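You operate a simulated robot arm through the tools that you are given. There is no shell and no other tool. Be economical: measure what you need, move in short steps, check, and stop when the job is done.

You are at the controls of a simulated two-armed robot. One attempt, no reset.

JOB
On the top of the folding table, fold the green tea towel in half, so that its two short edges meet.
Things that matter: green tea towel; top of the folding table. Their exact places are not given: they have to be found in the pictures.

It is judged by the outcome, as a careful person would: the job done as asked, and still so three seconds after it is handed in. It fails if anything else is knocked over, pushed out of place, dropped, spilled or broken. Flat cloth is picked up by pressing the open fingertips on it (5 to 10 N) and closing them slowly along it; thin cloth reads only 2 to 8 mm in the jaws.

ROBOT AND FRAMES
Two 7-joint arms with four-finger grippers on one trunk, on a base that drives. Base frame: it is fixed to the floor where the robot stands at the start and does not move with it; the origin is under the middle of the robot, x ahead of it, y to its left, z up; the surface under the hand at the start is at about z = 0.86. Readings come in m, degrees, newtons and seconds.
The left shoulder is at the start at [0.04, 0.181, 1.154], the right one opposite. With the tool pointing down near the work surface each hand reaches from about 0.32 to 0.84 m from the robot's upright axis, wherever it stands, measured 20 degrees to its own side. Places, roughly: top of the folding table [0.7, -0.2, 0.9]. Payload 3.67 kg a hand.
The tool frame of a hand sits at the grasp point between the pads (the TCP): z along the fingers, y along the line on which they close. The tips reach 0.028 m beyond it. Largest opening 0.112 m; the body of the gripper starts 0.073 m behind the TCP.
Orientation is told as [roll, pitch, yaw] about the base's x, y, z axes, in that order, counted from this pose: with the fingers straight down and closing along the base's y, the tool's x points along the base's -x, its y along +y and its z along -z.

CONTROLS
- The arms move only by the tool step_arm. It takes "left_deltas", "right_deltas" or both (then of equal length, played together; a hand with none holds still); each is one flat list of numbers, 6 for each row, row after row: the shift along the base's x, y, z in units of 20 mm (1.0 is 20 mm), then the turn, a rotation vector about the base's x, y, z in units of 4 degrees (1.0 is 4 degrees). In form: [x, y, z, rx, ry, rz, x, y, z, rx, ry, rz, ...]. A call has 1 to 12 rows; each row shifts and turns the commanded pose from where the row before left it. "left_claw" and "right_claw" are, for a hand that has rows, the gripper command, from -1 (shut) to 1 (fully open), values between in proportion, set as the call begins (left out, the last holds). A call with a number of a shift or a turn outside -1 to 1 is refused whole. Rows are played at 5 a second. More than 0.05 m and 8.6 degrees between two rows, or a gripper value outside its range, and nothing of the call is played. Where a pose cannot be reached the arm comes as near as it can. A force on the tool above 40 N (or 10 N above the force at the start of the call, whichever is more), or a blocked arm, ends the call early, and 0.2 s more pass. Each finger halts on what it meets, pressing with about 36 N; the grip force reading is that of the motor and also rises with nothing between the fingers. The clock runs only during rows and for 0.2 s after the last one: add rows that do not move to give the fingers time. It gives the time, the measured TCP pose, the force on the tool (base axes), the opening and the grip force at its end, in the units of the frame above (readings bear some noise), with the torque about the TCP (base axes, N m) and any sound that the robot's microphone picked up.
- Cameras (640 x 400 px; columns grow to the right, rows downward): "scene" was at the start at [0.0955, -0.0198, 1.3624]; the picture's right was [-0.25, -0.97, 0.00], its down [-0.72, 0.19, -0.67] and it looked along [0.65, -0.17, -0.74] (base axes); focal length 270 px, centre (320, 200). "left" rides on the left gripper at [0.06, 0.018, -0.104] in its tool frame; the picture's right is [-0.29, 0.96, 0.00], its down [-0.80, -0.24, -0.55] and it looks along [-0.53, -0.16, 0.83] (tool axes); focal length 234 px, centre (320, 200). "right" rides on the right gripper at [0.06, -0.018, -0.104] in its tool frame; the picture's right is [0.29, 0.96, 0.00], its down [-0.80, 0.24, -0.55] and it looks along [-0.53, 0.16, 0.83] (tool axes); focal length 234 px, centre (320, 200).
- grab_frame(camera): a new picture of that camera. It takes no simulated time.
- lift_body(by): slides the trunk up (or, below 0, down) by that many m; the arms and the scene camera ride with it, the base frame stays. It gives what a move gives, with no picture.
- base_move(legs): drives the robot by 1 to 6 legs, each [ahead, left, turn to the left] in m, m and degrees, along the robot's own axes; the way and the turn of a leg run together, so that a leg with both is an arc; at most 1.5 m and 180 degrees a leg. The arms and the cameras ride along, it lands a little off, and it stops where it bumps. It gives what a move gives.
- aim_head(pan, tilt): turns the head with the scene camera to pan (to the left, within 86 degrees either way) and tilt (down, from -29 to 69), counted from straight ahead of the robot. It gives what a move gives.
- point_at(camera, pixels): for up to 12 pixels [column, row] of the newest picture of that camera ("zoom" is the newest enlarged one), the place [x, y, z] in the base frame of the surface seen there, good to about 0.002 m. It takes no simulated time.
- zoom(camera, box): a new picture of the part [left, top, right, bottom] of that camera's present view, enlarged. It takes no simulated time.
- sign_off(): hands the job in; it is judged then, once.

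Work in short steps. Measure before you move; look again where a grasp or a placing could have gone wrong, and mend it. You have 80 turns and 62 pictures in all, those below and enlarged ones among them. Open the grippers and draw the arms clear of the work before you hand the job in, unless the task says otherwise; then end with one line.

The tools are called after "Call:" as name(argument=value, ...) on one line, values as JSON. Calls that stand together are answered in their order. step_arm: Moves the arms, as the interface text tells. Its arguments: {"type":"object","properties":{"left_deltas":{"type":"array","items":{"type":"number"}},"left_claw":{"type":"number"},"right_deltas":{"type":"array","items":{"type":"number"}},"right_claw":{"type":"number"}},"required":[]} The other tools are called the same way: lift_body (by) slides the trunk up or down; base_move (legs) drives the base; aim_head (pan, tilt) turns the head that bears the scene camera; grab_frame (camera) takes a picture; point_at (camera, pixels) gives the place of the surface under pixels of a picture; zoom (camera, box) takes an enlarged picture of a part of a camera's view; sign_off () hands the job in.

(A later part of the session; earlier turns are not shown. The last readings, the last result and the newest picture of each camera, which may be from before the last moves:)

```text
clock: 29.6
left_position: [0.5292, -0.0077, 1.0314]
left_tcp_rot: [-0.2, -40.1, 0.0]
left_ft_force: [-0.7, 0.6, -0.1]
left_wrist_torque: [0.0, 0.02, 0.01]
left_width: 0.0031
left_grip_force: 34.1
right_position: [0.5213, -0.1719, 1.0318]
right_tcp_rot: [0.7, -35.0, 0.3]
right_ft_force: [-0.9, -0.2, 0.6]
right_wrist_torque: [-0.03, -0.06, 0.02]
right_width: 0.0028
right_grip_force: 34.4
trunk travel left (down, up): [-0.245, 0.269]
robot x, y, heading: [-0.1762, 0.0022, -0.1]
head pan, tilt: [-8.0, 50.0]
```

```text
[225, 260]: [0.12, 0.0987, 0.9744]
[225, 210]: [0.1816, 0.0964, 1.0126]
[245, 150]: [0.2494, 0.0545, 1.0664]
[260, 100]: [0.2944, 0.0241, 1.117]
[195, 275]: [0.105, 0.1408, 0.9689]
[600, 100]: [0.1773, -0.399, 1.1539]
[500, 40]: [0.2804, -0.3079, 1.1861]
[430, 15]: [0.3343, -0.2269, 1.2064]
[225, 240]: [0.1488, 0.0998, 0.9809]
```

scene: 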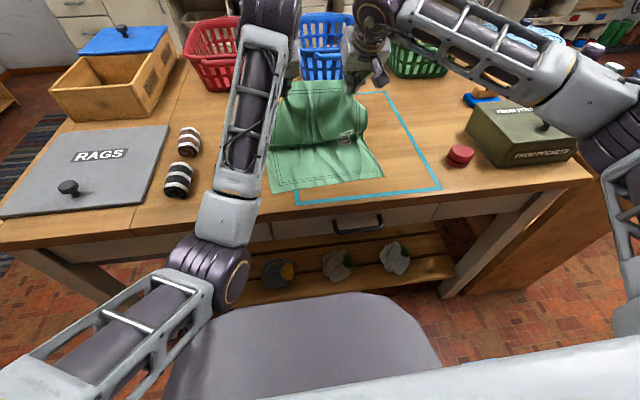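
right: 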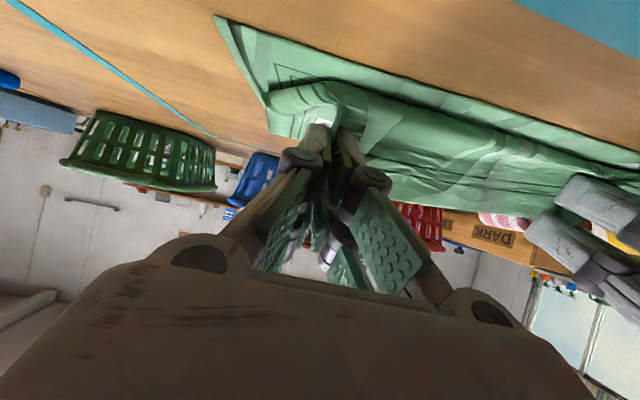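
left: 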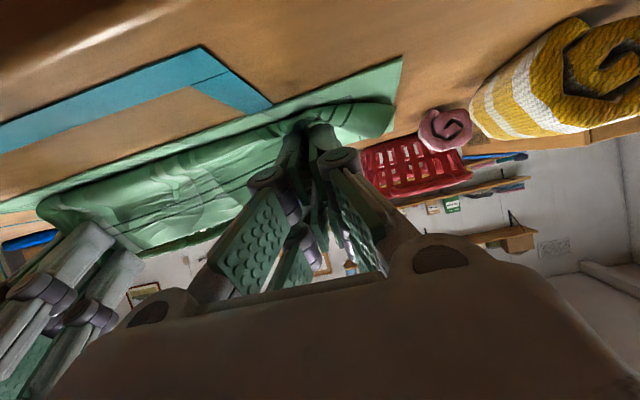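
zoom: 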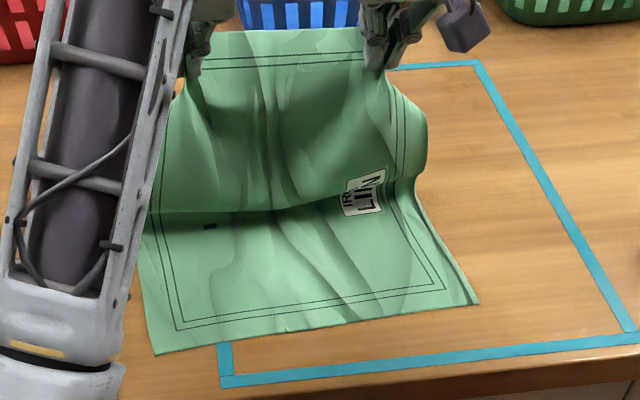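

Forearms will clear the table after backing. I tilt both to about -49° and back up 0.11 m.

Call:
step_arm(left_deltas=[0, 0, 0, 0, -1, 0, 0, 0, 0, 0, -1, 0, 0, 0.1, 0, 0, 0, 0, 0, 0, 0, 0, 0, 0], right_deltas=[0, 0, 0, 0, -1, 0, 0, 0, 0, 0, -1, 0, 0, -0.1, 0, 0, -1, 0, 0, 0, 0, 0, -0.5, 0])

Call:
base_move(legs=[[-0.11, 0, 0]])

Call:
zoom(camera="scene", box=[220, 50, 440, 190])

```text
clock: 30.6
left_position: [0.5308, -0.0037, 1.0314]
left_tcp_rot: [-0.1, -48.0, 0.0]
left_ft_force: [1.0, -2.5, -1.3]
left_wrist_torque: [-0.04, 0.01, -0.04]
left_width: 0.0023
left_grip_force: 34.5
right_position: [0.5221, -0.1737, 1.0321]
right_tcp_rot: [0.6, -49.1, 0.4]
right_ft_force: [-0.8, 2.3, 0.6]
right_wrist_torque: [-0.1, 0.03, -0.07]
right_width: 0.0016
right_grip_force: 33.5
trunk travel left (down, up): [-0.245, 0.269]
robot x, y, heading: [-0.1755, -0.0005, 0.0]
head pan, tilt: [-8.0, 50.0]
```

```text
clock: 31.9
left_position: [0.4195, -0.0044, 1.0322]
left_tcp_rot: [-0.1, -48.0, 0.0]
left_ft_force: [0.6, -3.0, -0.5]
left_wrist_torque: [-0.04, 0.02, 0.0]
left_width: 0.0029
left_grip_force: 36.2
right_position: [0.4124, -0.1735, 1.0303]
right_tcp_rot: [0.5, -49.1, 0.3]
right_ft_force: [-0.6, 2.9, 0.3]
right_wrist_torque: [0.0, 0.0, 0.08]
right_width: 0.0024
right_grip_force: 34.8
trunk travel left (down, up): [-0.245, 0.269]
robot x, y, heading: [-0.2856, -0.0031, -0.2]
head pan, tilt: [-8.0, 50.0]
```

```text
2.86 times, centred on (330, 120) of scene
```

zoom: 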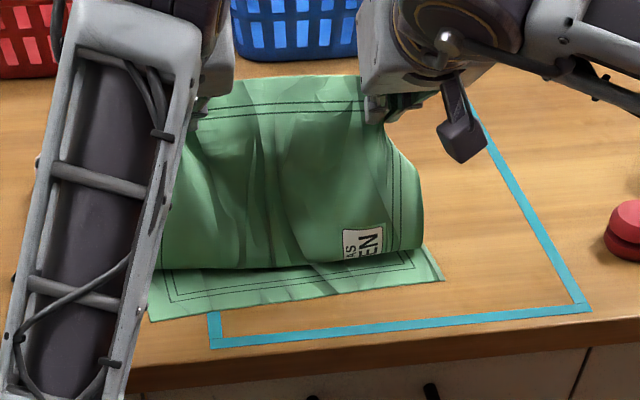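

I see the error: a limp cloth hangs straight down from the hand, so the path must be a 45° descent or the fold gets pulled in. I swing the hands back out to x≈0.55 to re-lay the bottom layer.

Call:
step_arm(left_deltas=[0.9, 0, 0.0, 0, 0, 0, 0.9, 0, 0, 0, 0, 0, 0.9, 0, 0, 0, 0, 0, 0.9, 0, 0, 0, 0, 0, 0.9, 0, 0, 0, 0, 0, 0.9, 0, 0, 0, 0, 0, 0.9, 0, 0, 0, 0, 0, 0.4, 0, 0, 0, 0, 0, 0, 0, 0, 0, 0, 0], right_deltas=[0.9, 0, 0.0, 0, 0, 0, 0.9, 0, 0, 0, 0, 0, 0.9, 0, 0, 0, 0, 0, 0.9, 0, 0, 0, 0, 0, 0.9, 0, 0, 0, 0, 0, 0.9, 0, 0, 0, 0, 0, 0.9, 0, 0, 0, 0, 0, 0.8, 0, 0, 0, 0, 0, 0.7, 0, 0, 0, 0, 0])

Call:
zoom(camera="scene", box=[220, 50, 440, 190])

```text
clock: 33.9
left_position: [0.5534, -0.0044, 1.0317]
left_tcp_rot: [-0.2, -48.0, 0.0]
left_ft_force: [1.9, -5.7, -0.9]
left_wrist_torque: [-0.12, 0.02, -0.13]
left_width: 0.0033
left_grip_force: 39.6
right_position: [0.5686, -0.1745, 1.0292]
right_tcp_rot: [0.4, -49.0, 0.4]
right_ft_force: [-0.3, 5.1, -0.4]
right_wrist_torque: [0.06, 0.01, 0.09]
right_width: 0.003
right_grip_force: 38.4
trunk travel left (down, up): [-0.245, 0.269]
robot x, y, heading: [-0.2866, -0.0025, -0.3]
head pan, tilt: [-8.0, 50.0]
```

```text
2.86 times, centred on (330, 120) of scene
```

zoom: 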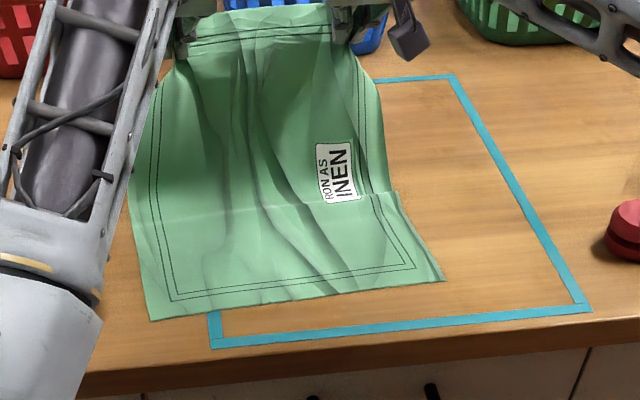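

Now the cloth hangs smoothly. I measure the near corners and the line where it leaves the table.

Call:
point_at(camera="zoom", pixels=[[152, 318], [441, 279], [300, 298], [180, 225], [395, 195], [400, 215], [300, 200], [260, 170], [290, 120], [380, 130]])

```text
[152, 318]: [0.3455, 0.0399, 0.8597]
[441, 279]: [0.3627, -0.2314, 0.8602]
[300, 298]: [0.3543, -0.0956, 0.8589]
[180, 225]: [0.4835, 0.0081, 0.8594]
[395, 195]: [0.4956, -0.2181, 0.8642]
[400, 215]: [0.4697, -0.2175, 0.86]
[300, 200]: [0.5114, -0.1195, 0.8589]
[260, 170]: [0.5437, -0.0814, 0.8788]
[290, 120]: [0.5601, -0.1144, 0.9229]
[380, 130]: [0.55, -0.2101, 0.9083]
```

Bottom layer lies flat up to x≈0.52. Now the 45° descent towards the near edge, stopping a little above the table.

Call:
step_arm(left_deltas=[-0.9, 0, 0.1, 0, 0, 0, -0.9, 0, 0.1, 0, 0, 0, -0.9, 0, 0.0, 0, 0, 0, -0.92, -0.03, -0.87, 0, 0, 0, -0.92, -0.03, -0.87, 0, 0, 0, -0.92, -0.03, -0.87, 0, 0, 0, -0.92, -0.03, -0.87, 0, 0, 0, -0.92, -0.03, -0.87, 0, 0, 0, -0.92, -0.03, -0.87, 0, 0, 0, 0, 0, 0, 0, 0, 0], right_deltas=[-0.9, 0, 0.2, 0, 0, 0, -0.9, 0, 0.2, 0, 0, 0, -0.8, 0, 0.1, 0, 0, 0, -0.92, -0.03, -0.87, 0, 0, 0, -0.92, -0.03, -0.87, 0, 0, 0, -0.92, -0.03, -0.87, 0, 0, 0, -0.92, -0.03, -0.87, 0, 0, 0, -0.92, -0.03, -0.87, 0, 0, 0, -0.92, -0.03, -0.87, 0, 0, 0, 0, 0, 0, 0, 0, 0])

Call:
zoom(camera="scene", box=[220, 50, 440, 190])

```text
clock: 35.6
left_position: [0.4301, 0.0136, 0.9819]
left_tcp_rot: [1.6, -50.6, -0.3]
left_ft_force: [-0.3, -21.3, 0.0]
left_wrist_torque: [-0.47, 0.01, -0.36]
left_width: 0.0022
left_grip_force: 34.5
right_position: [0.4305, -0.1641, 0.9649]
right_tcp_rot: [1.7, -49.4, 0.9]
right_ft_force: [0.2, 23.1, 0.9]
right_wrist_torque: [0.37, -0.01, 0.39]
right_width: 0.0025
right_grip_force: 35.7
trunk travel left (down, up): [-0.245, 0.269]
robot x, y, heading: [-0.2903, -0.0008, -0.5]
head pan, tilt: [-8.0, 50.0]
stopped in row 8 (right hand): the force on the tool passed its limit at 41 N (the readings are from after the stop); the commanded pose is now the measured one
```

```text
2.86 times, centred on (330, 120) of scene
```

zoom: 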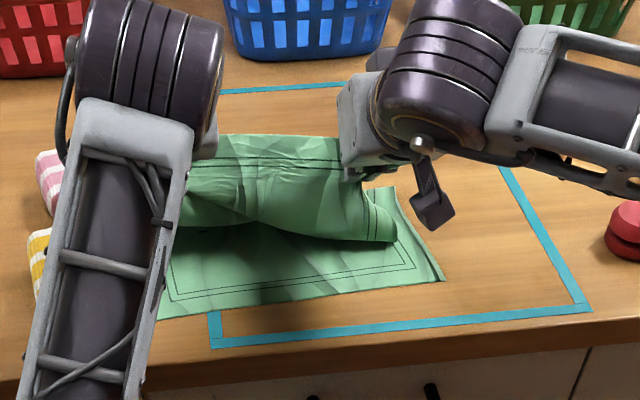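

The span between the hands had opened (left y=+0.014) and tension tripped the limit. I bring the left hand back in line and re-level the roll.

Call:
step_arm(left_deltas=[0, -0.5, -0.3, -0.2, 0.3, 0, 0, -0.4, -0.2, -0.2, 0.3, 0, 0, 0, 0, 0, 0, 0], right_deltas=[0, -0.25, -0.1, -0.2, 0, -0.2, 0, -0.2, -0.1, -0.2, 0, 0, 0, 0, 0, 0, 0, 0])

Call:
zoom(camera="scene", box=[220, 50, 440, 190])

```text
clock: 36.4
left_position: [0.4356, 0.0077, 0.9666]
left_tcp_rot: [1.8, -48.3, 0.2]
left_ft_force: [-0.2, -37.8, 0.7]
left_wrist_torque: [-0.86, 0.0, -0.56]
left_width: 0.0029
left_grip_force: 35.8
right_position: [0.4287, -0.174, 0.9602]
right_tcp_rot: [-0.9, -49.3, 2.1]
right_ft_force: [0.5, 37.6, -0.4]
right_wrist_torque: [0.68, -0.01, 0.72]
right_width: 0.0035
right_grip_force: 36.6
trunk travel left (down, up): [-0.245, 0.269]
robot x, y, heading: [-0.2868, 0.0024, 0.1]
head pan, tilt: [-8.0, 50.0]
```

```text
2.86 times, centred on (330, 120) of scene
```

zoom: 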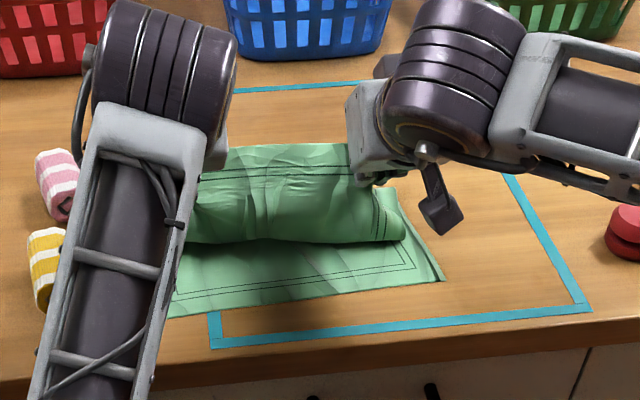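

Tension is still 38 N with the left hand lagging; I move the right hand inward to relieve it, keeping the left still.

Call:
step_arm(left_deltas=[0, -0.2, 0, 0, 0, 0, 0, -0.2, 0, 0, 0, 0], right_deltas=[0, 0.3, 0, 0.1, 0, -0.2, 0, 0.2, 0, 0.1, 0, -0.2])

```text
clock: 37.0
left_position: [0.4377, 0.0089, 0.9648]
left_tcp_rot: [2.5, -48.5, 0.5]
left_ft_force: [-0.3, -27.6, 0.2]
left_wrist_torque: [-0.62, -0.02, -0.4]
left_width: 0.0028
left_grip_force: 36.0
right_position: [0.431, -0.1676, 0.9601]
right_tcp_rot: [0.2, -49.4, -0.7]
right_ft_force: [0.7, 26.0, -0.3]
right_wrist_torque: [0.48, 0.0, 0.54]
right_width: 0.0026
right_grip_force: 36.2
trunk travel left (down, up): [-0.245, 0.269]
robot x, y, heading: [-0.2862, -0.001, -0.2]
head pan, tilt: [-8.0, 50.0]
```

Left is posture-limited, so I let the right follow inward, then descend in a staircase using trunk and base moves, which keep the hands in step.

Call:
step_arm(right_deltas=[0.3, 0.25, 0, 0, 0, 0, 0.2, 0.2, 0, 0, 0, 0])

Call:
lift_body(by=-0.03)

Call:
base_move(legs=[[-0.03, -0.01, 0]])

Call:
zoom(camera="scene", box=[220, 50, 440, 190])

```text
clock: 37.6
left_position: [0.4389, 0.0121, 0.9655]
left_tcp_rot: [2.3, -48.4, 1.1]
left_ft_force: [0.4, -14.9, 0.6]
left_wrist_torque: [-0.35, -0.01, -0.25]
left_width: 0.0022
left_grip_force: 36.1
right_position: [0.4409, -0.1589, 0.9581]
right_tcp_rot: [0.0, -49.2, -0.8]
right_ft_force: [-0.1, 15.1, 0.2]
right_wrist_torque: [0.23, 0.0, 0.3]
right_width: 0.0026
right_grip_force: 36.0
trunk travel left (down, up): [-0.245, 0.269]
robot x, y, heading: [-0.2853, 0.0016, -0.3]
head pan, tilt: [-8.0, 50.0]
```

```text
clock: 38.4
left_position: [0.4394, 0.012, 0.9377]
left_tcp_rot: [2.2, -48.7, 1.2]
left_ft_force: [1.8, -11.2, -1.5]
left_wrist_torque: [-0.24, -0.02, -0.21]
left_width: 0.003
left_grip_force: 37.7
right_position: [0.4406, -0.1579, 0.9292]
right_tcp_rot: [0.0, -49.3, -0.8]
right_ft_force: [-1.5, 11.8, 1.4]
right_wrist_torque: [0.22, 0.02, 0.19]
right_width: 0.0021
right_grip_force: 33.6
trunk travel left (down, up): [-0.215, 0.299]
robot x, y, heading: [-0.2882, -0.0033, -0.0]
head pan, tilt: [-8.0, 50.0]
```

```text
clock: 39.2
left_position: [0.4092, 0.0032, 0.9381]
left_tcp_rot: [2.2, -48.7, 1.2]
left_ft_force: [0.1, -9.3, -0.5]
left_wrist_torque: [-0.26, -0.03, -0.2]
left_width: 0.0022
left_grip_force: 33.7
right_position: [0.4125, -0.168, 0.9294]
right_tcp_rot: [0.0, -49.3, -0.8]
right_ft_force: [-1.2, 10.5, 1.4]
right_wrist_torque: [0.18, 0.02, 0.25]
right_width: 0.003
right_grip_force: 38.7
trunk travel left (down, up): [-0.215, 0.299]
robot x, y, heading: [-0.3145, -0.0099, 0.2]
head pan, tilt: [-8.0, 50.0]
```

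```text
2.86 times, centred on (330, 120) of scene
```

zoom: 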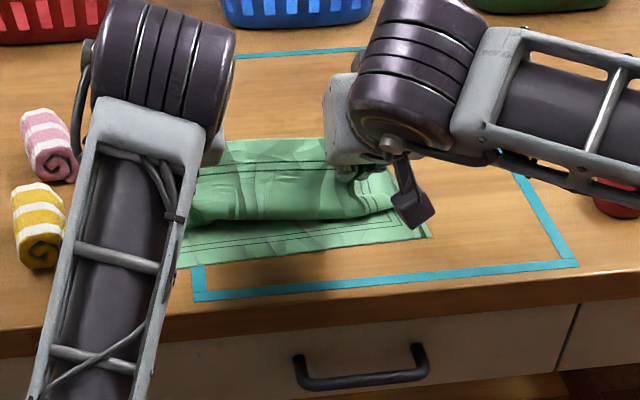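

Going well; the bulge is around x≈0.40. I continue the staircase.

Call:
lift_body(by=-0.025)

Call:
base_move(legs=[[-0.03, -0.01, 0]])

Call:
aim_head(pan=-5, tilt=45)

Call:
grab_frame(camera="scene")

Call:
grab_frame(camera="right")

```text
clock: 39.9
left_position: [0.4111, 0.0045, 0.9125]
left_tcp_rot: [2.3, -48.6, 1.1]
left_ft_force: [0.4, -11.8, 0.0]
left_wrist_torque: [-0.26, -0.01, -0.19]
left_width: 0.0029
left_grip_force: 38.3
right_position: [0.4114, -0.1668, 0.9049]
right_tcp_rot: [0.0, -49.3, -0.7]
right_ft_force: [-0.5, 12.0, 0.3]
right_wrist_torque: [0.19, 0.02, 0.23]
right_width: 0.003
right_grip_force: 38.6
trunk travel left (down, up): [-0.19, 0.324]
robot x, y, heading: [-0.3171, -0.0124, -0.0]
head pan, tilt: [-8.0, 50.0]
```

```text
clock: 40.8
left_position: [0.3809, -0.0067, 0.9148]
left_tcp_rot: [2.3, -48.8, 1.1]
left_ft_force: [0.3, -14.9, 0.3]
left_wrist_torque: [-0.25, 0.01, -0.21]
left_width: 0.0026
left_grip_force: 36.7
right_position: [0.3823, -0.1783, 0.9044]
right_tcp_rot: [0.0, -49.4, -0.9]
right_ft_force: [-0.6, 13.8, 0.0]
right_wrist_torque: [0.23, -0.02, 0.28]
right_width: 0.003
right_grip_force: 38.5
trunk travel left (down, up): [-0.19, 0.324]
robot x, y, heading: [-0.3454, -0.0208, 0.1]
head pan, tilt: [-8.0, 50.0]
```

```text
clock: 41.4
left_position: [0.3814, -0.0051, 0.9137]
left_tcp_rot: [2.4, -48.8, 0.9]
left_ft_force: [0.9, -11.6, -0.3]
left_wrist_torque: [-0.2, -0.02, -0.15]
left_width: 0.003
left_grip_force: 37.2
right_position: [0.3834, -0.1778, 0.9051]
right_tcp_rot: [0.0, -49.2, -0.7]
right_ft_force: [0.0, 10.6, 0.1]
right_wrist_torque: [0.17, -0.03, 0.19]
right_width: 0.0018
right_grip_force: 33.9
trunk travel left (down, up): [-0.19, 0.324]
robot x, y, heading: [-0.3442, -0.0182, 0.0]
head pan, tilt: [-5.0, 45.0]
```

```text
29 pictures are left
```

scene: 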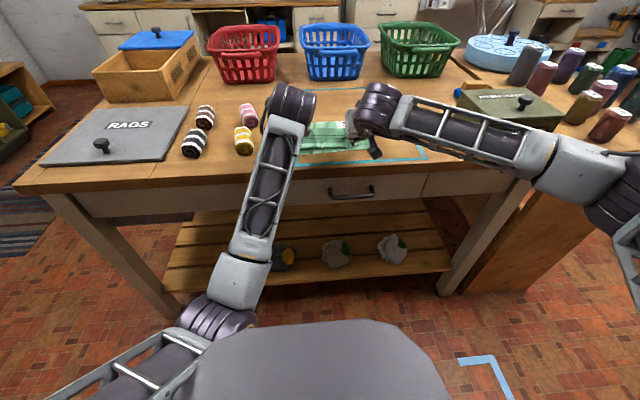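

```text
28 pictures are left
```

right: 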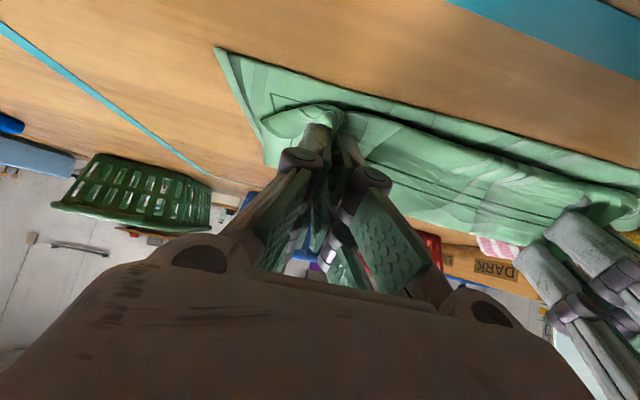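

I measure the fold's loop front and bottom edge in the right camera view, and the fold line at the back in an enlarged scene view.

Call:
point_at(camera="right", pixels=[[220, 55], [265, 118], [300, 105], [400, 115], [420, 110], [450, 130], [560, 165], [480, 185], [520, 140]])

Call:
zoom(camera="scene", box=[260, 90, 420, 190])

```text
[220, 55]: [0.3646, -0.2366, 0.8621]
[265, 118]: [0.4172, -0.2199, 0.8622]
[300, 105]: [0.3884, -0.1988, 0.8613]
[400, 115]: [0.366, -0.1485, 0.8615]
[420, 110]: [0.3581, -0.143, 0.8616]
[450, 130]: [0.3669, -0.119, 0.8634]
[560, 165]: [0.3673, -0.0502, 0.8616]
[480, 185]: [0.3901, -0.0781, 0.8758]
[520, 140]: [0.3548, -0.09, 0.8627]
```

```text
4.00 times, centred on (340, 140) of scene
```

zoom: 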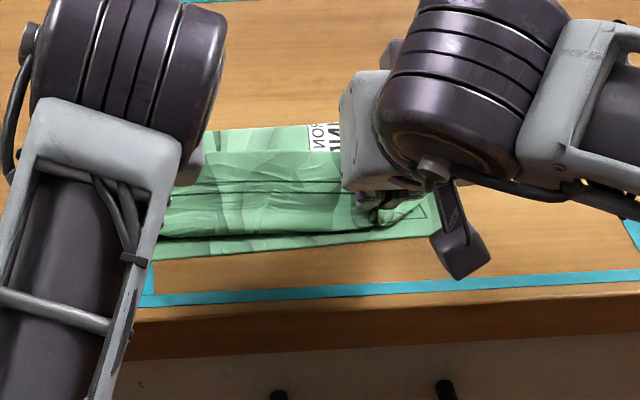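

Call:
point_at(camera="zoom", pixels=[[215, 131], [250, 129], [300, 125], [330, 123], [260, 155], [260, 180], [260, 205], [260, 230], [260, 248]])

```text
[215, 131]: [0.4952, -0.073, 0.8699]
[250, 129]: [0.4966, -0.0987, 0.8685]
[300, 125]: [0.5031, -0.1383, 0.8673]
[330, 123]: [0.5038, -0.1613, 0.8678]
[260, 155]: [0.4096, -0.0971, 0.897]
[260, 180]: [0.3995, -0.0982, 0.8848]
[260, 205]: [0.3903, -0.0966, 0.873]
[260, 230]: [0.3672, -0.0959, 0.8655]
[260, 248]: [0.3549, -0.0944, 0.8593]
```

The fold line is at x≈0.50, about 2 cm short; my descent was slightly too high. I lift and swing out once more with trunk and base to re-lay the bottom layer.

Call:
lift_body(by=0.05)

Call:
base_move(legs=[[0.1, 0, 0]])

Call:
lift_body(by=0.06)

Call:
base_move(legs=[[0.055, 0, 0]])

Call:
aim_head(pan=-8, tilt=50)

Call:
zoom(camera="scene", box=[220, 50, 440, 190])

```text
clock: 42.3
left_position: [0.3827, -0.0052, 0.9624]
left_tcp_rot: [2.5, -48.7, 1.0]
left_ft_force: [0.1, -12.9, -0.6]
left_wrist_torque: [-0.25, 0.02, -0.23]
left_width: 0.0029
left_grip_force: 36.5
right_position: [0.382, -0.1766, 0.9536]
right_tcp_rot: [0.0, -49.2, -0.7]
right_ft_force: [-0.8, 13.3, 0.2]
right_wrist_torque: [0.2, 0.04, 0.26]
right_width: 0.0025
right_grip_force: 33.9
trunk travel left (down, up): [-0.24, 0.274]
robot x, y, heading: [-0.3433, -0.0197, 0.0]
head pan, tilt: [-5.0, 45.0]
```

```text
clock: 43.5
left_position: [0.4817, -0.0067, 0.9619]
left_tcp_rot: [2.4, -48.5, 0.9]
left_ft_force: [0.2, -13.4, -0.9]
left_wrist_torque: [-0.2, -0.01, -0.18]
left_width: 0.002
left_grip_force: 34.2
right_position: [0.4826, -0.1801, 0.9537]
right_tcp_rot: [0.1, -49.3, -0.9]
right_ft_force: [0.8, 14.5, -0.5]
right_wrist_torque: [0.24, 0.0, 0.28]
right_width: 0.0029
right_grip_force: 35.8
trunk travel left (down, up): [-0.24, 0.274]
robot x, y, heading: [-0.2456, -0.0173, -0.1]
head pan, tilt: [-5.0, 45.0]
```

```text
clock: 44.5
left_position: [0.4814, -0.0073, 1.0213]
left_tcp_rot: [2.4, -48.7, 0.9]
left_ft_force: [1.1, -11.7, -1.0]
left_wrist_torque: [-0.25, 0.0, -0.17]
left_width: 0.0028
left_grip_force: 36.3
right_position: [0.482, -0.1783, 1.013]
right_tcp_rot: [0.2, -49.1, -0.8]
right_ft_force: [-0.4, 11.6, 0.5]
right_wrist_torque: [0.12, 0.02, 0.19]
right_width: 0.002
right_grip_force: 33.9
trunk travel left (down, up): [-0.3, 0.214]
robot x, y, heading: [-0.2463, -0.0184, -0.3]
head pan, tilt: [-5.0, 45.0]
```

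```text
clock: 45.5
left_position: [0.5378, -0.0078, 1.021]
left_tcp_rot: [2.4, -48.7, 0.9]
left_ft_force: [-0.2, -13.9, -0.1]
left_wrist_torque: [-0.21, 0.01, -0.12]
left_width: 0.0018
left_grip_force: 34.7
right_position: [0.5371, -0.1803, 1.0138]
right_tcp_rot: [0.0, -49.2, -0.9]
right_ft_force: [0.2, 13.6, 0.8]
right_wrist_torque: [0.26, 0.0, 0.32]
right_width: 0.0026
right_grip_force: 37.7
trunk travel left (down, up): [-0.3, 0.214]
robot x, y, heading: [-0.191, -0.018, -0.3]
head pan, tilt: [-5.0, 45.0]
```

```text
clock: 46.1
left_position: [0.5376, -0.0079, 1.02]
left_tcp_rot: [2.5, -48.8, 0.8]
left_ft_force: [1.1, -8.8, -0.5]
left_wrist_torque: [-0.15, 0.02, -0.13]
left_width: 0.0029
left_grip_force: 35.4
right_position: [0.5368, -0.1787, 1.0137]
right_tcp_rot: [0.1, -49.2, -0.9]
right_ft_force: [1.0, 9.6, -0.1]
right_wrist_torque: [0.12, 0.02, 0.22]
right_width: 0.0029
right_grip_force: 36.3
trunk travel left (down, up): [-0.3, 0.214]
robot x, y, heading: [-0.1938, -0.0214, -0.0]
head pan, tilt: [-8.0, 50.0]
```

```text
2.86 times, centred on (330, 120) of scene
```

zoom: 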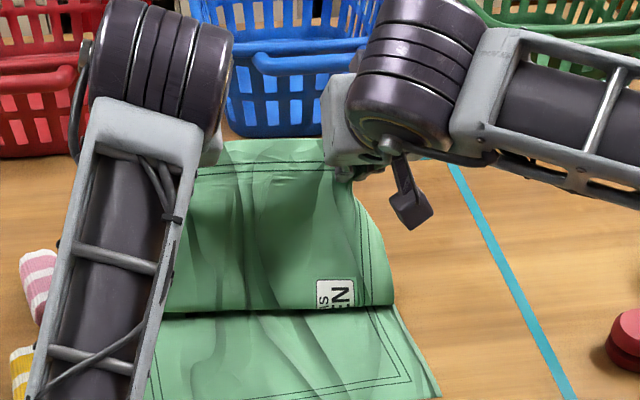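

The bulge still overlaps the bottom layer a bit; I go 3.5 cm further and check the geometry.

Call:
base_move(legs=[[0.035, 0, 0]])

Call:
zoom(camera="scene", box=[220, 90, 440, 230])

Call:
point_at(camera="zoom", pixels=[[445, 318], [300, 335], [300, 260], [300, 220], [300, 180], [300, 140], [385, 220], [400, 240], [300, 200]])

```text
clock: 47.0
left_position: [0.569, -0.0077, 1.0232]
left_tcp_rot: [2.4, -48.8, 0.9]
left_ft_force: [0.6, -11.6, -1.6]
left_wrist_torque: [-0.32, 0.02, -0.24]
left_width: 0.0027
left_grip_force: 38.1
right_position: [0.5692, -0.1792, 1.0149]
right_tcp_rot: [0.0, -49.4, -0.9]
right_ft_force: [0.4, 11.8, 1.0]
right_wrist_torque: [0.18, -0.02, 0.25]
right_width: 0.0025
right_grip_force: 34.2
trunk travel left (down, up): [-0.3, 0.214]
robot x, y, heading: [-0.159, -0.021, -0.3]
head pan, tilt: [-8.0, 50.0]
```

```text
2.86 times, centred on (330, 160) of scene
```

zoom: 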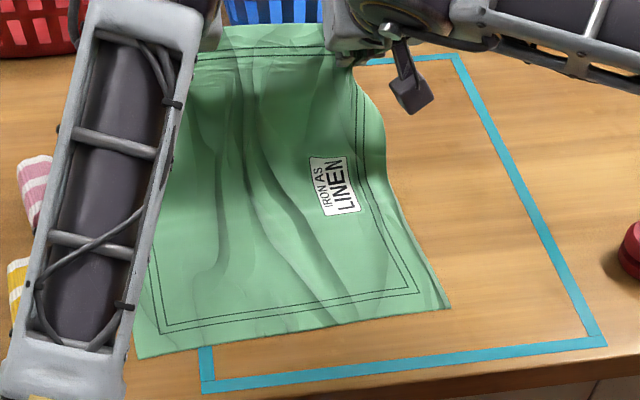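

```text
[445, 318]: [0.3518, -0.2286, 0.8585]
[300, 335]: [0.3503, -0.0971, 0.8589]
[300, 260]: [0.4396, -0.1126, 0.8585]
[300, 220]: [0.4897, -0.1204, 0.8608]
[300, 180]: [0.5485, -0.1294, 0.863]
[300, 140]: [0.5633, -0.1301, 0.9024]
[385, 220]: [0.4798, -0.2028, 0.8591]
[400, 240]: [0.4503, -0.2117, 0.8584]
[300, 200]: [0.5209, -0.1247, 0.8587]
```

Bottom layer is flat to x≈0.545. Now the lower staircase descent.

Call:
lift_body(by=-0.022)

Call:
base_move(legs=[[-0.08, 0, 0]])

Call:
lift_body(by=-0.036)

Call:
base_move(legs=[[-0.04, 0, 0]])

Call:
zoom(camera="scene", box=[220, 70, 440, 210])

```text
clock: 47.7
left_position: [0.57, -0.0092, 1.0003]
left_tcp_rot: [2.4, -48.7, 0.7]
left_ft_force: [1.1, -9.5, 0.9]
left_wrist_torque: [-0.2, 0.02, -0.15]
left_width: 0.0032
left_grip_force: 38.9
right_position: [0.5702, -0.178, 0.9916]
right_tcp_rot: [0.2, -49.2, -0.8]
right_ft_force: [0.4, 9.5, 0.4]
right_wrist_torque: [0.09, 0.03, 0.12]
right_width: 0.0028
right_grip_force: 38.2
trunk travel left (down, up): [-0.278, 0.236]
robot x, y, heading: [-0.1571, -0.0176, -0.3]
head pan, tilt: [-8.0, 50.0]
```

```text
clock: 48.7
left_position: [0.4913, -0.0071, 1.001]
left_tcp_rot: [2.4, -48.9, 0.8]
left_ft_force: [0.5, -11.3, -0.5]
left_wrist_torque: [-0.19, 0.03, -0.12]
left_width: 0.003
left_grip_force: 36.4
right_position: [0.4915, -0.178, 0.994]
right_tcp_rot: [0.1, -49.2, -0.9]
right_ft_force: [-2.0, 9.9, 1.2]
right_wrist_torque: [0.14, -0.03, 0.19]
right_width: 0.0024
right_grip_force: 36.3
trunk travel left (down, up): [-0.278, 0.236]
robot x, y, heading: [-0.2338, -0.0181, -0.1]
head pan, tilt: [-8.0, 50.0]
```

```text
clock: 49.5
left_position: [0.4906, -0.0077, 0.9652]
left_tcp_rot: [2.4, -48.8, 0.8]
left_ft_force: [0.2, -6.9, -0.3]
left_wrist_torque: [-0.2, 0.02, -0.14]
left_width: 0.002
left_grip_force: 33.4
right_position: [0.4906, -0.1779, 0.9562]
right_tcp_rot: [0.2, -49.3, -0.8]
right_ft_force: [-1.6, 8.5, 0.4]
right_wrist_torque: [0.19, 0.02, 0.25]
right_width: 0.0025
right_grip_force: 37.1
trunk travel left (down, up): [-0.242, 0.272]
robot x, y, heading: [-0.2357, -0.0203, -0.1]
head pan, tilt: [-8.0, 50.0]
```

```text
clock: 50.4
left_position: [0.4509, -0.0081, 0.9659]
left_tcp_rot: [2.6, -48.8, 0.8]
left_ft_force: [-0.5, -9.5, 0.4]
left_wrist_torque: [-0.19, 0.01, -0.14]
left_width: 0.0024
left_grip_force: 34.3
right_position: [0.4509, -0.1793, 0.9574]
right_tcp_rot: [0.2, -49.3, -0.9]
right_ft_force: [-0.4, 9.5, 0.6]
right_wrist_torque: [0.14, 0.02, 0.2]
right_width: 0.0029
right_grip_force: 35.3
trunk travel left (down, up): [-0.242, 0.272]
robot x, y, heading: [-0.2783, -0.0209, -0.3]
head pan, tilt: [-8.0, 50.0]
```

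```text
2.86 times, centred on (330, 140) of scene
```

zoom: 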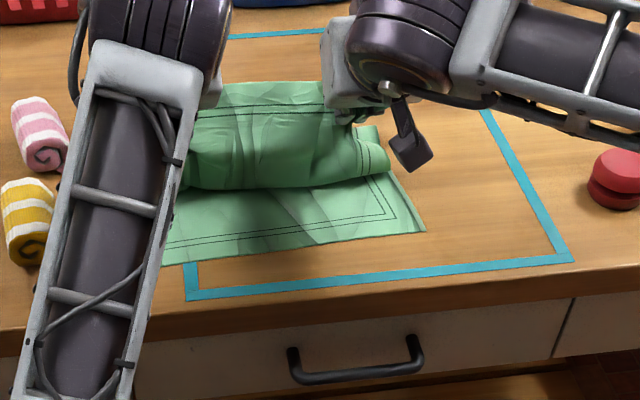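

Looks good. Continue the descent.

Call:
lift_body(by=-0.036)

Call:
base_move(legs=[[-0.037, 0, 0]])

Call:
lift_body(by=-0.026)

Call:
base_move(legs=[[-0.035, 0, 0]])

Call:
zoom(camera="scene", box=[260, 90, 400, 180])

```text
clock: 51.2
left_position: [0.4513, -0.0075, 0.9284]
left_tcp_rot: [2.5, -48.8, 0.7]
left_ft_force: [-0.5, -8.7, 0.6]
left_wrist_torque: [-0.17, -0.03, -0.12]
left_width: 0.0027
left_grip_force: 38.9
right_position: [0.452, -0.1772, 0.9217]
right_tcp_rot: [0.2, -49.3, -0.7]
right_ft_force: [0.2, 8.0, -0.3]
right_wrist_torque: [0.11, 0.02, 0.15]
right_width: 0.0031
right_grip_force: 38.3
trunk travel left (down, up): [-0.206, 0.308]
robot x, y, heading: [-0.2723, -0.0201, -0.3]
head pan, tilt: [-8.0, 50.0]
```

```text
clock: 52.1
left_position: [0.4154, -0.0081, 0.9313]
left_tcp_rot: [2.5, -48.8, 0.7]
left_ft_force: [-1.1, -9.2, 0.2]
left_wrist_torque: [-0.27, 0.0, -0.22]
left_width: 0.0021
left_grip_force: 34.0
right_position: [0.415, -0.1786, 0.9209]
right_tcp_rot: [0.2, -49.3, -0.9]
right_ft_force: [-1.9, 8.2, 0.8]
right_wrist_torque: [0.1, 0.03, 0.1]
right_width: 0.0019
right_grip_force: 34.2
trunk travel left (down, up): [-0.206, 0.308]
robot x, y, heading: [-0.3113, -0.019, -0.3]
head pan, tilt: [-8.0, 50.0]
```

```text
clock: 52.8
left_position: [0.4152, -0.0079, 0.9054]
left_tcp_rot: [2.4, -48.7, 0.7]
left_ft_force: [-0.8, -6.6, 0.8]
left_wrist_torque: [-0.18, 0.04, -0.16]
left_width: 0.0022
left_grip_force: 33.8
right_position: [0.4142, -0.1783, 0.8975]
right_tcp_rot: [0.5, -49.6, -0.9]
right_ft_force: [-2.1, 5.5, 13.1]
right_wrist_torque: [0.07, 0.0, 0.13]
right_width: 0.002
right_grip_force: 36.1
trunk travel left (down, up): [-0.18, 0.334]
robot x, y, heading: [-0.311, -0.0156, -0.4]
head pan, tilt: [-8.0, 50.0]
```

```text
clock: 53.7
left_position: [0.3787, -0.0086, 0.905]
left_tcp_rot: [2.4, -49.0, 0.7]
left_ft_force: [-1.5, -8.0, 1.4]
left_wrist_torque: [-0.18, 0.01, -0.15]
left_width: 0.0023
left_grip_force: 34.0
right_position: [0.379, -0.1764, 0.8966]
right_tcp_rot: [0.2, -49.5, -0.9]
right_ft_force: [3.3, 8.0, 12.7]
right_wrist_torque: [0.15, -0.2, 0.16]
right_width: 0.0019
right_grip_force: 34.0
trunk travel left (down, up): [-0.18, 0.334]
robot x, y, heading: [-0.3473, -0.0195, -0.6]
head pan, tilt: [-8.0, 50.0]
```

```text
4.44 times, centred on (330, 135) of scene
```

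zoom: 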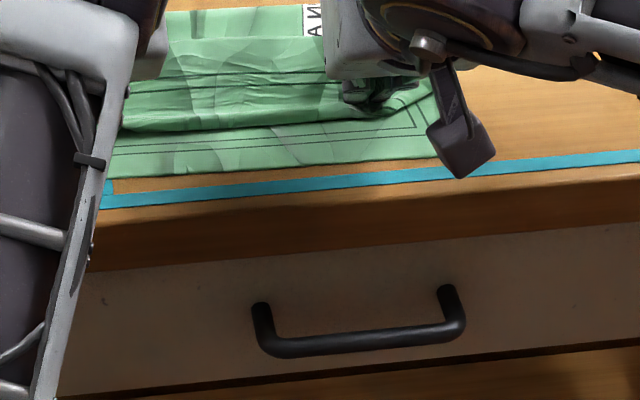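

The right touches (13 N). I measure the fold line at the back, the loop front and the near edge.

Call:
point_at(camera="zoom", pixels=[[200, 12], [260, 8], [310, 6], [240, 35], [240, 60], [240, 100], [240, 120], [240, 135], [240, 170], [430, 155], [120, 175]])

Call:
grab_frame(camera="right")

Call:
grab_frame(camera="left")

```text
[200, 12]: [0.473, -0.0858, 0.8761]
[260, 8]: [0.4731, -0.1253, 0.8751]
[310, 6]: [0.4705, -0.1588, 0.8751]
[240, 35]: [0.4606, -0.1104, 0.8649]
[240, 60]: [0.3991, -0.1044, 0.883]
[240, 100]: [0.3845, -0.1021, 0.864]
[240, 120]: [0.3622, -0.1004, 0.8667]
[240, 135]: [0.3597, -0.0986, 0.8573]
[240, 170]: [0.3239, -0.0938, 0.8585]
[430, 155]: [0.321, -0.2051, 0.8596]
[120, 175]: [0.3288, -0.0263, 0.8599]
```

```text
22 pictures are left
```

right: 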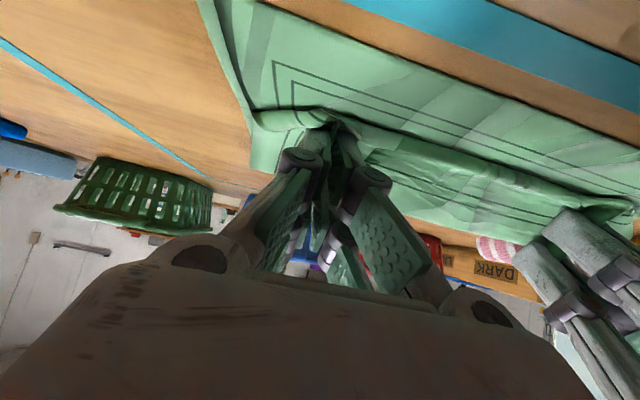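

```text
21 pictures are left
```

left: 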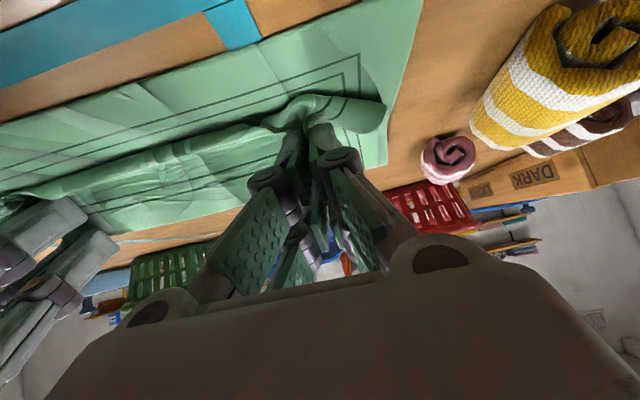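

In the last step the right fingers pressed and dragged the towel 3 cm, and the fold is still about 2 cm short. One more pass: swing out, then lower early with plenty of slack so nothing can pull the fold in, and finally draw the edge back low without touching.

Call:
lift_body(by=0.05)

Call:
base_move(legs=[[0.1, 0, 0.4]])

Call:
lift_body(by=0.055)

Call:
base_move(legs=[[0.08, 0, 0]])

Call:
zoom(camera="scene", box=[220, 90, 440, 230])

Call:
point_at(camera="zoom", pixels=[[445, 318], [300, 335], [300, 260], [300, 220], [300, 180], [300, 140], [385, 220], [400, 240], [300, 200], [300, 160]])

```text
clock: 54.6
left_position: [0.3815, -0.0093, 0.9525]
left_tcp_rot: [2.5, -48.8, 0.8]
left_ft_force: [-1.6, -6.1, -0.1]
left_wrist_torque: [-0.07, -0.01, -0.11]
left_width: 0.0019
left_grip_force: 36.5
right_position: [0.3802, -0.1778, 0.9447]
right_tcp_rot: [0.2, -49.3, -0.9]
right_ft_force: [0.8, 6.3, -0.6]
right_wrist_torque: [0.1, -0.03, 0.16]
right_width: 0.0029
right_grip_force: 38.5
trunk travel left (down, up): [-0.23, 0.284]
robot x, y, heading: [-0.3425, -0.0172, -0.5]
head pan, tilt: [-8.0, 50.0]
```

```text
clock: 55.8
left_position: [0.4804, -0.0047, 0.9528]
left_tcp_rot: [2.5, -48.7, 1.1]
left_ft_force: [0.1, -7.1, 0.2]
left_wrist_torque: [-0.12, 0.01, -0.15]
left_width: 0.0023
left_grip_force: 38.2
right_position: [0.4813, -0.1725, 0.9446]
right_tcp_rot: [0.2, -49.3, -0.5]
right_ft_force: [0.0, 7.3, 0.1]
right_wrist_torque: [0.18, -0.01, 0.2]
right_width: 0.0019
right_grip_force: 34.0
trunk travel left (down, up): [-0.23, 0.284]
robot x, y, heading: [-0.2459, -0.0205, 0.4]
head pan, tilt: [-8.0, 50.0]
```

```text
clock: 56.7
left_position: [0.4798, -0.0047, 1.0075]
left_tcp_rot: [2.4, -48.8, 1.0]
left_ft_force: [0.4, -5.4, -1.3]
left_wrist_torque: [-0.09, -0.01, -0.1]
left_width: 0.003
left_grip_force: 38.9
right_position: [0.4788, -0.1731, 0.9991]
right_tcp_rot: [0.3, -49.3, -0.5]
right_ft_force: [1.4, 4.7, -0.7]
right_wrist_torque: [0.09, -0.01, 0.13]
right_width: 0.0031
right_grip_force: 37.7
trunk travel left (down, up): [-0.285, 0.229]
robot x, y, heading: [-0.2476, -0.0167, 0.2]
head pan, tilt: [-8.0, 50.0]
```

```text
clock: 57.8
left_position: [0.5604, -0.0049, 1.0068]
left_tcp_rot: [2.5, -48.7, 1.1]
left_ft_force: [0.9, -6.8, -0.1]
left_wrist_torque: [-0.12, 0.03, -0.11]
left_width: 0.003
left_grip_force: 38.0
right_position: [0.5622, -0.1753, 0.9982]
right_tcp_rot: [0.3, -49.1, -0.5]
right_ft_force: [1.1, 6.2, -1.7]
right_wrist_torque: [0.09, 0.01, 0.07]
right_width: 0.0032
right_grip_force: 37.9
trunk travel left (down, up): [-0.285, 0.229]
robot x, y, heading: [-0.1663, -0.0198, 0.0]
head pan, tilt: [-8.0, 50.0]
```

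```text
2.86 times, centred on (330, 160) of scene
```

zoom: 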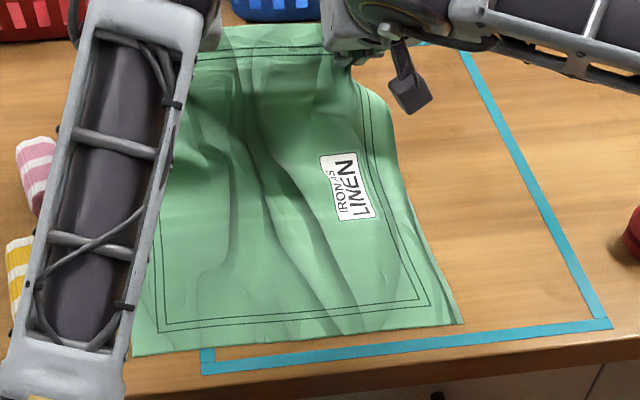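

```text
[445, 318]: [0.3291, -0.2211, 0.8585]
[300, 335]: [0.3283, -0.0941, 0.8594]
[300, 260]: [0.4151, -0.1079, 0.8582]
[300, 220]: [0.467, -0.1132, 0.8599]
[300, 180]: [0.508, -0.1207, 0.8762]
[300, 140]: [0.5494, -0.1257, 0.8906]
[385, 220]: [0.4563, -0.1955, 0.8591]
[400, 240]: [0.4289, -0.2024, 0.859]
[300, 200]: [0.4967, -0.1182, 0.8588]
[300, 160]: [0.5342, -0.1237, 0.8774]
```

Flat with slack. I now lower the hands while still far out (h≈4 cm) and then draw the edge back low.

Call:
lift_body(by=-0.082)

Call:
base_move(legs=[[-0.12, 0, 0]])

Call:
zoom(camera="scene", box=[220, 70, 440, 210])

Call:
grab_frame(camera="right")

```text
clock: 59.0
left_position: [0.5605, -0.0056, 0.9277]
left_tcp_rot: [2.5, -48.8, 1.0]
left_ft_force: [0.5, -5.2, 1.1]
left_wrist_torque: [-0.13, 0.0, -0.18]
left_width: 0.0026
left_grip_force: 38.2
right_position: [0.5607, -0.1752, 0.9178]
right_tcp_rot: [0.4, -49.4, -0.6]
right_ft_force: [-1.5, 4.8, 0.9]
right_wrist_torque: [0.16, 0.02, 0.19]
right_width: 0.0022
right_grip_force: 36.3
trunk travel left (down, up): [-0.203, 0.311]
robot x, y, heading: [-0.1652, -0.0207, -0.1]
head pan, tilt: [-8.0, 50.0]
```

```text
clock: 60.2
left_position: [0.4407, -0.0063, 0.9265]
left_tcp_rot: [2.5, -48.9, 0.9]
left_ft_force: [-0.3, -5.2, -0.4]
left_wrist_torque: [-0.11, 0.03, -0.07]
left_width: 0.0032
left_grip_force: 38.8
right_position: [0.4423, -0.176, 0.9203]
right_tcp_rot: [0.1, -49.4, -0.7]
right_ft_force: [-0.3, 5.8, 0.5]
right_wrist_torque: [0.06, 0.02, 0.14]
right_width: 0.0033
right_grip_force: 38.2
trunk travel left (down, up): [-0.203, 0.311]
robot x, y, heading: [-0.2845, -0.0177, -0.2]
head pan, tilt: [-8.0, 50.0]
```

```text
2.86 times, centred on (330, 140) of scene
```

zoom: 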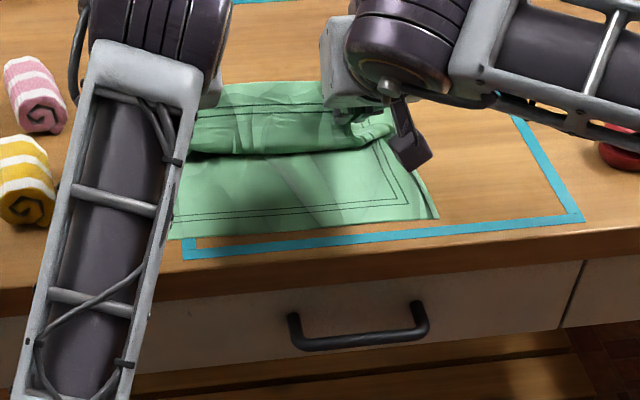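

```text
18 pictures are left
```

right: 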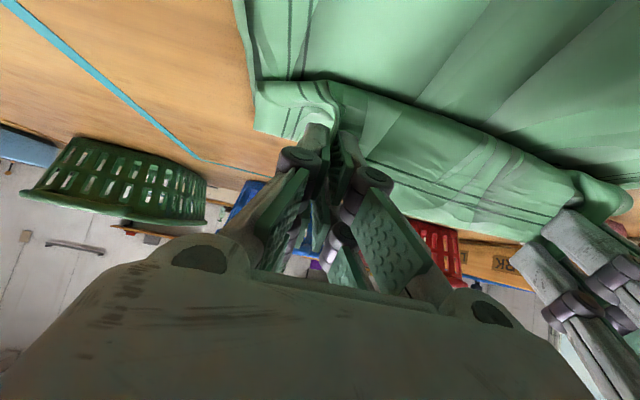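

Now draw back further, slightly lower, without contact.

Call:
lift_body(by=-0.008)

Call:
base_move(legs=[[-0.085, 0, 0]])

Call:
zoom(camera="scene", box=[260, 70, 400, 160])

Call:
point_at(camera="zoom", pixels=[[200, 65], [200, 75], [200, 85], [200, 100], [200, 120], [200, 140], [200, 160], [200, 180], [200, 200], [200, 220], [200, 240], [290, 62]])

```text
clock: 60.8
left_position: [0.4416, -0.0064, 0.9177]
left_tcp_rot: [2.4, -48.9, 0.9]
left_ft_force: [0.4, -3.6, -0.3]
left_wrist_torque: [-0.05, 0.0, -0.06]
left_width: 0.0032
left_grip_force: 39.2
right_position: [0.4429, -0.1746, 0.9117]
right_tcp_rot: [0.4, -49.4, -0.7]
right_ft_force: [1.7, 4.0, -0.7]
right_wrist_torque: [0.05, -0.02, 0.07]
right_width: 0.0032
right_grip_force: 37.8
trunk travel left (down, up): [-0.195, 0.319]
robot x, y, heading: [-0.2838, -0.0163, -0.1]
head pan, tilt: [-8.0, 50.0]
```

```text
clock: 61.9
left_position: [0.3563, -0.0055, 0.9187]
left_tcp_rot: [2.4, -48.8, 0.9]
left_ft_force: [-0.3, -6.2, 1.0]
left_wrist_torque: [-0.18, 0.03, -0.12]
left_width: 0.0024
left_grip_force: 37.7
right_position: [0.357, -0.1752, 0.911]
right_tcp_rot: [0.3, -49.4, -0.6]
right_ft_force: [-1.4, 5.3, 1.2]
right_wrist_torque: [0.0, -0.01, 0.05]
right_width: 0.002
right_grip_force: 34.3
trunk travel left (down, up): [-0.195, 0.319]
robot x, y, heading: [-0.3686, -0.0175, -0.0]
head pan, tilt: [-8.0, 50.0]
```

```text
4.44 times, centred on (330, 115) of scene
```

zoom: 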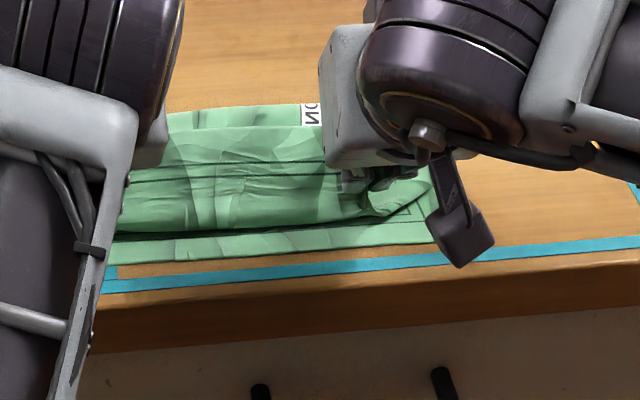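

```text
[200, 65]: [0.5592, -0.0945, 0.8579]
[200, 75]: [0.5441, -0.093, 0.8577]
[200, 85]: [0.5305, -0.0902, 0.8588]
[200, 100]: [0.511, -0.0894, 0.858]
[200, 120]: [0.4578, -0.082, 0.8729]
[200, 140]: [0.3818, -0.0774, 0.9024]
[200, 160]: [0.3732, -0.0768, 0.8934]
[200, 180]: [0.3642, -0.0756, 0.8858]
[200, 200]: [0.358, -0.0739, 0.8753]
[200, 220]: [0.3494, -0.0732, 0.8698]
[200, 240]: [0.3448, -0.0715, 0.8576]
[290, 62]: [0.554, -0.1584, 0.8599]
```

The fold is now at x≈0.485 with the near edge ≈0.325: nearly half. There's room now to tilt more, so I rotate both hands a further 28° while bringing the edge over the near edge and lowering to z≈0.89.

Call:
step_arm(left_deltas=[-0.27, 0, -0.1, 0, -1, 0, -0.27, 0, -0.1, 0, -1, 0, -0.27, 0, -0.2, 0, -1, 0, -0.27, 0, -0.25, 0, -1, 0, -0.27, 0, -0.25, 0, -1, 0, -0.27, 0, -0.25, 0, -1, 0, -0.27, 0, -0.25, 0, -1, 0], right_deltas=[-0.27, 0, 0, 0, -1, 0, -0.27, 0, -0.1, 0, -1, 0, -0.27, 0, -0.1, 0, -1, 0, -0.27, 0, -0.2, 0, -1, 0, -0.27, 0, -0.2, 0, -1, 0, -0.27, 0, -0.2, 0, -1, 0, -0.27, 0, -0.2, 0, -1, 0])

Call:
zoom(camera="scene", box=[240, 70, 400, 170])

Call:
point_at(camera="zoom", pixels=[[260, 100], [260, 110], [260, 120], [260, 140], [260, 160], [260, 180], [260, 190], [260, 200], [260, 210], [260, 220], [260, 230], [260, 240]])

```text
clock: 63.3
left_position: [0.3456, -0.0196, 1.0045]
left_tcp_rot: [-9.2, -80.0, 11.3]
left_ft_force: [-1.4, -11.8, -7.4]
left_wrist_torque: [-0.06, 0.19, -0.29]
left_width: 0.0024
left_grip_force: 37.5
right_position: [0.3347, -0.1668, 0.9102]
right_tcp_rot: [1.8, -66.3, -1.0]
right_ft_force: [0.2, 11.2, 7.1]
right_wrist_torque: [0.19, -0.23, 0.32]
right_width: 0.0021
right_grip_force: 35.5
right hand out of reach, approached as far as the arm can: row 5, 6, 7
trunk travel left (down, up): [-0.195, 0.319]
robot x, y, heading: [-0.3697, -0.0178, -0.1]
head pan, tilt: [-8.0, 50.0]
stopped in row 7 (left hand): the arm was blocked; the commanded pose is now the measured one
```

```text
4.00 times, centred on (320, 120) of scene
```

zoom: 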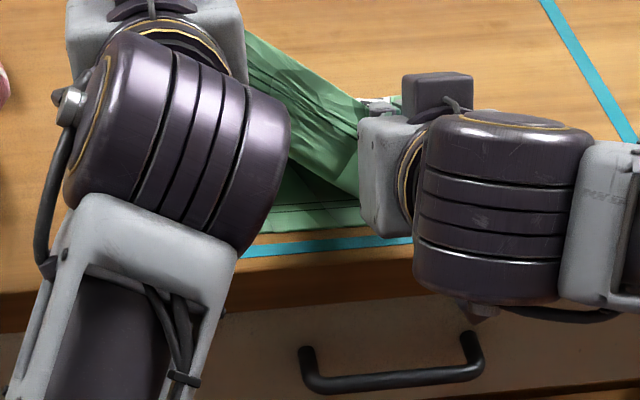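

```text
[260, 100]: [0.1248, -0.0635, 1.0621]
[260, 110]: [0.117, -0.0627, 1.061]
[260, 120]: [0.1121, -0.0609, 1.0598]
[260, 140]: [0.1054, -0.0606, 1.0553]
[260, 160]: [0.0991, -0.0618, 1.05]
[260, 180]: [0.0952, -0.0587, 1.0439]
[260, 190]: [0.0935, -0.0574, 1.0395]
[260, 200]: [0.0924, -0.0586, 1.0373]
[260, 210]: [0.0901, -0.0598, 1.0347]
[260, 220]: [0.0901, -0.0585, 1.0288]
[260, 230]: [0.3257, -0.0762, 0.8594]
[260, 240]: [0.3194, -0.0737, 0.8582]
```

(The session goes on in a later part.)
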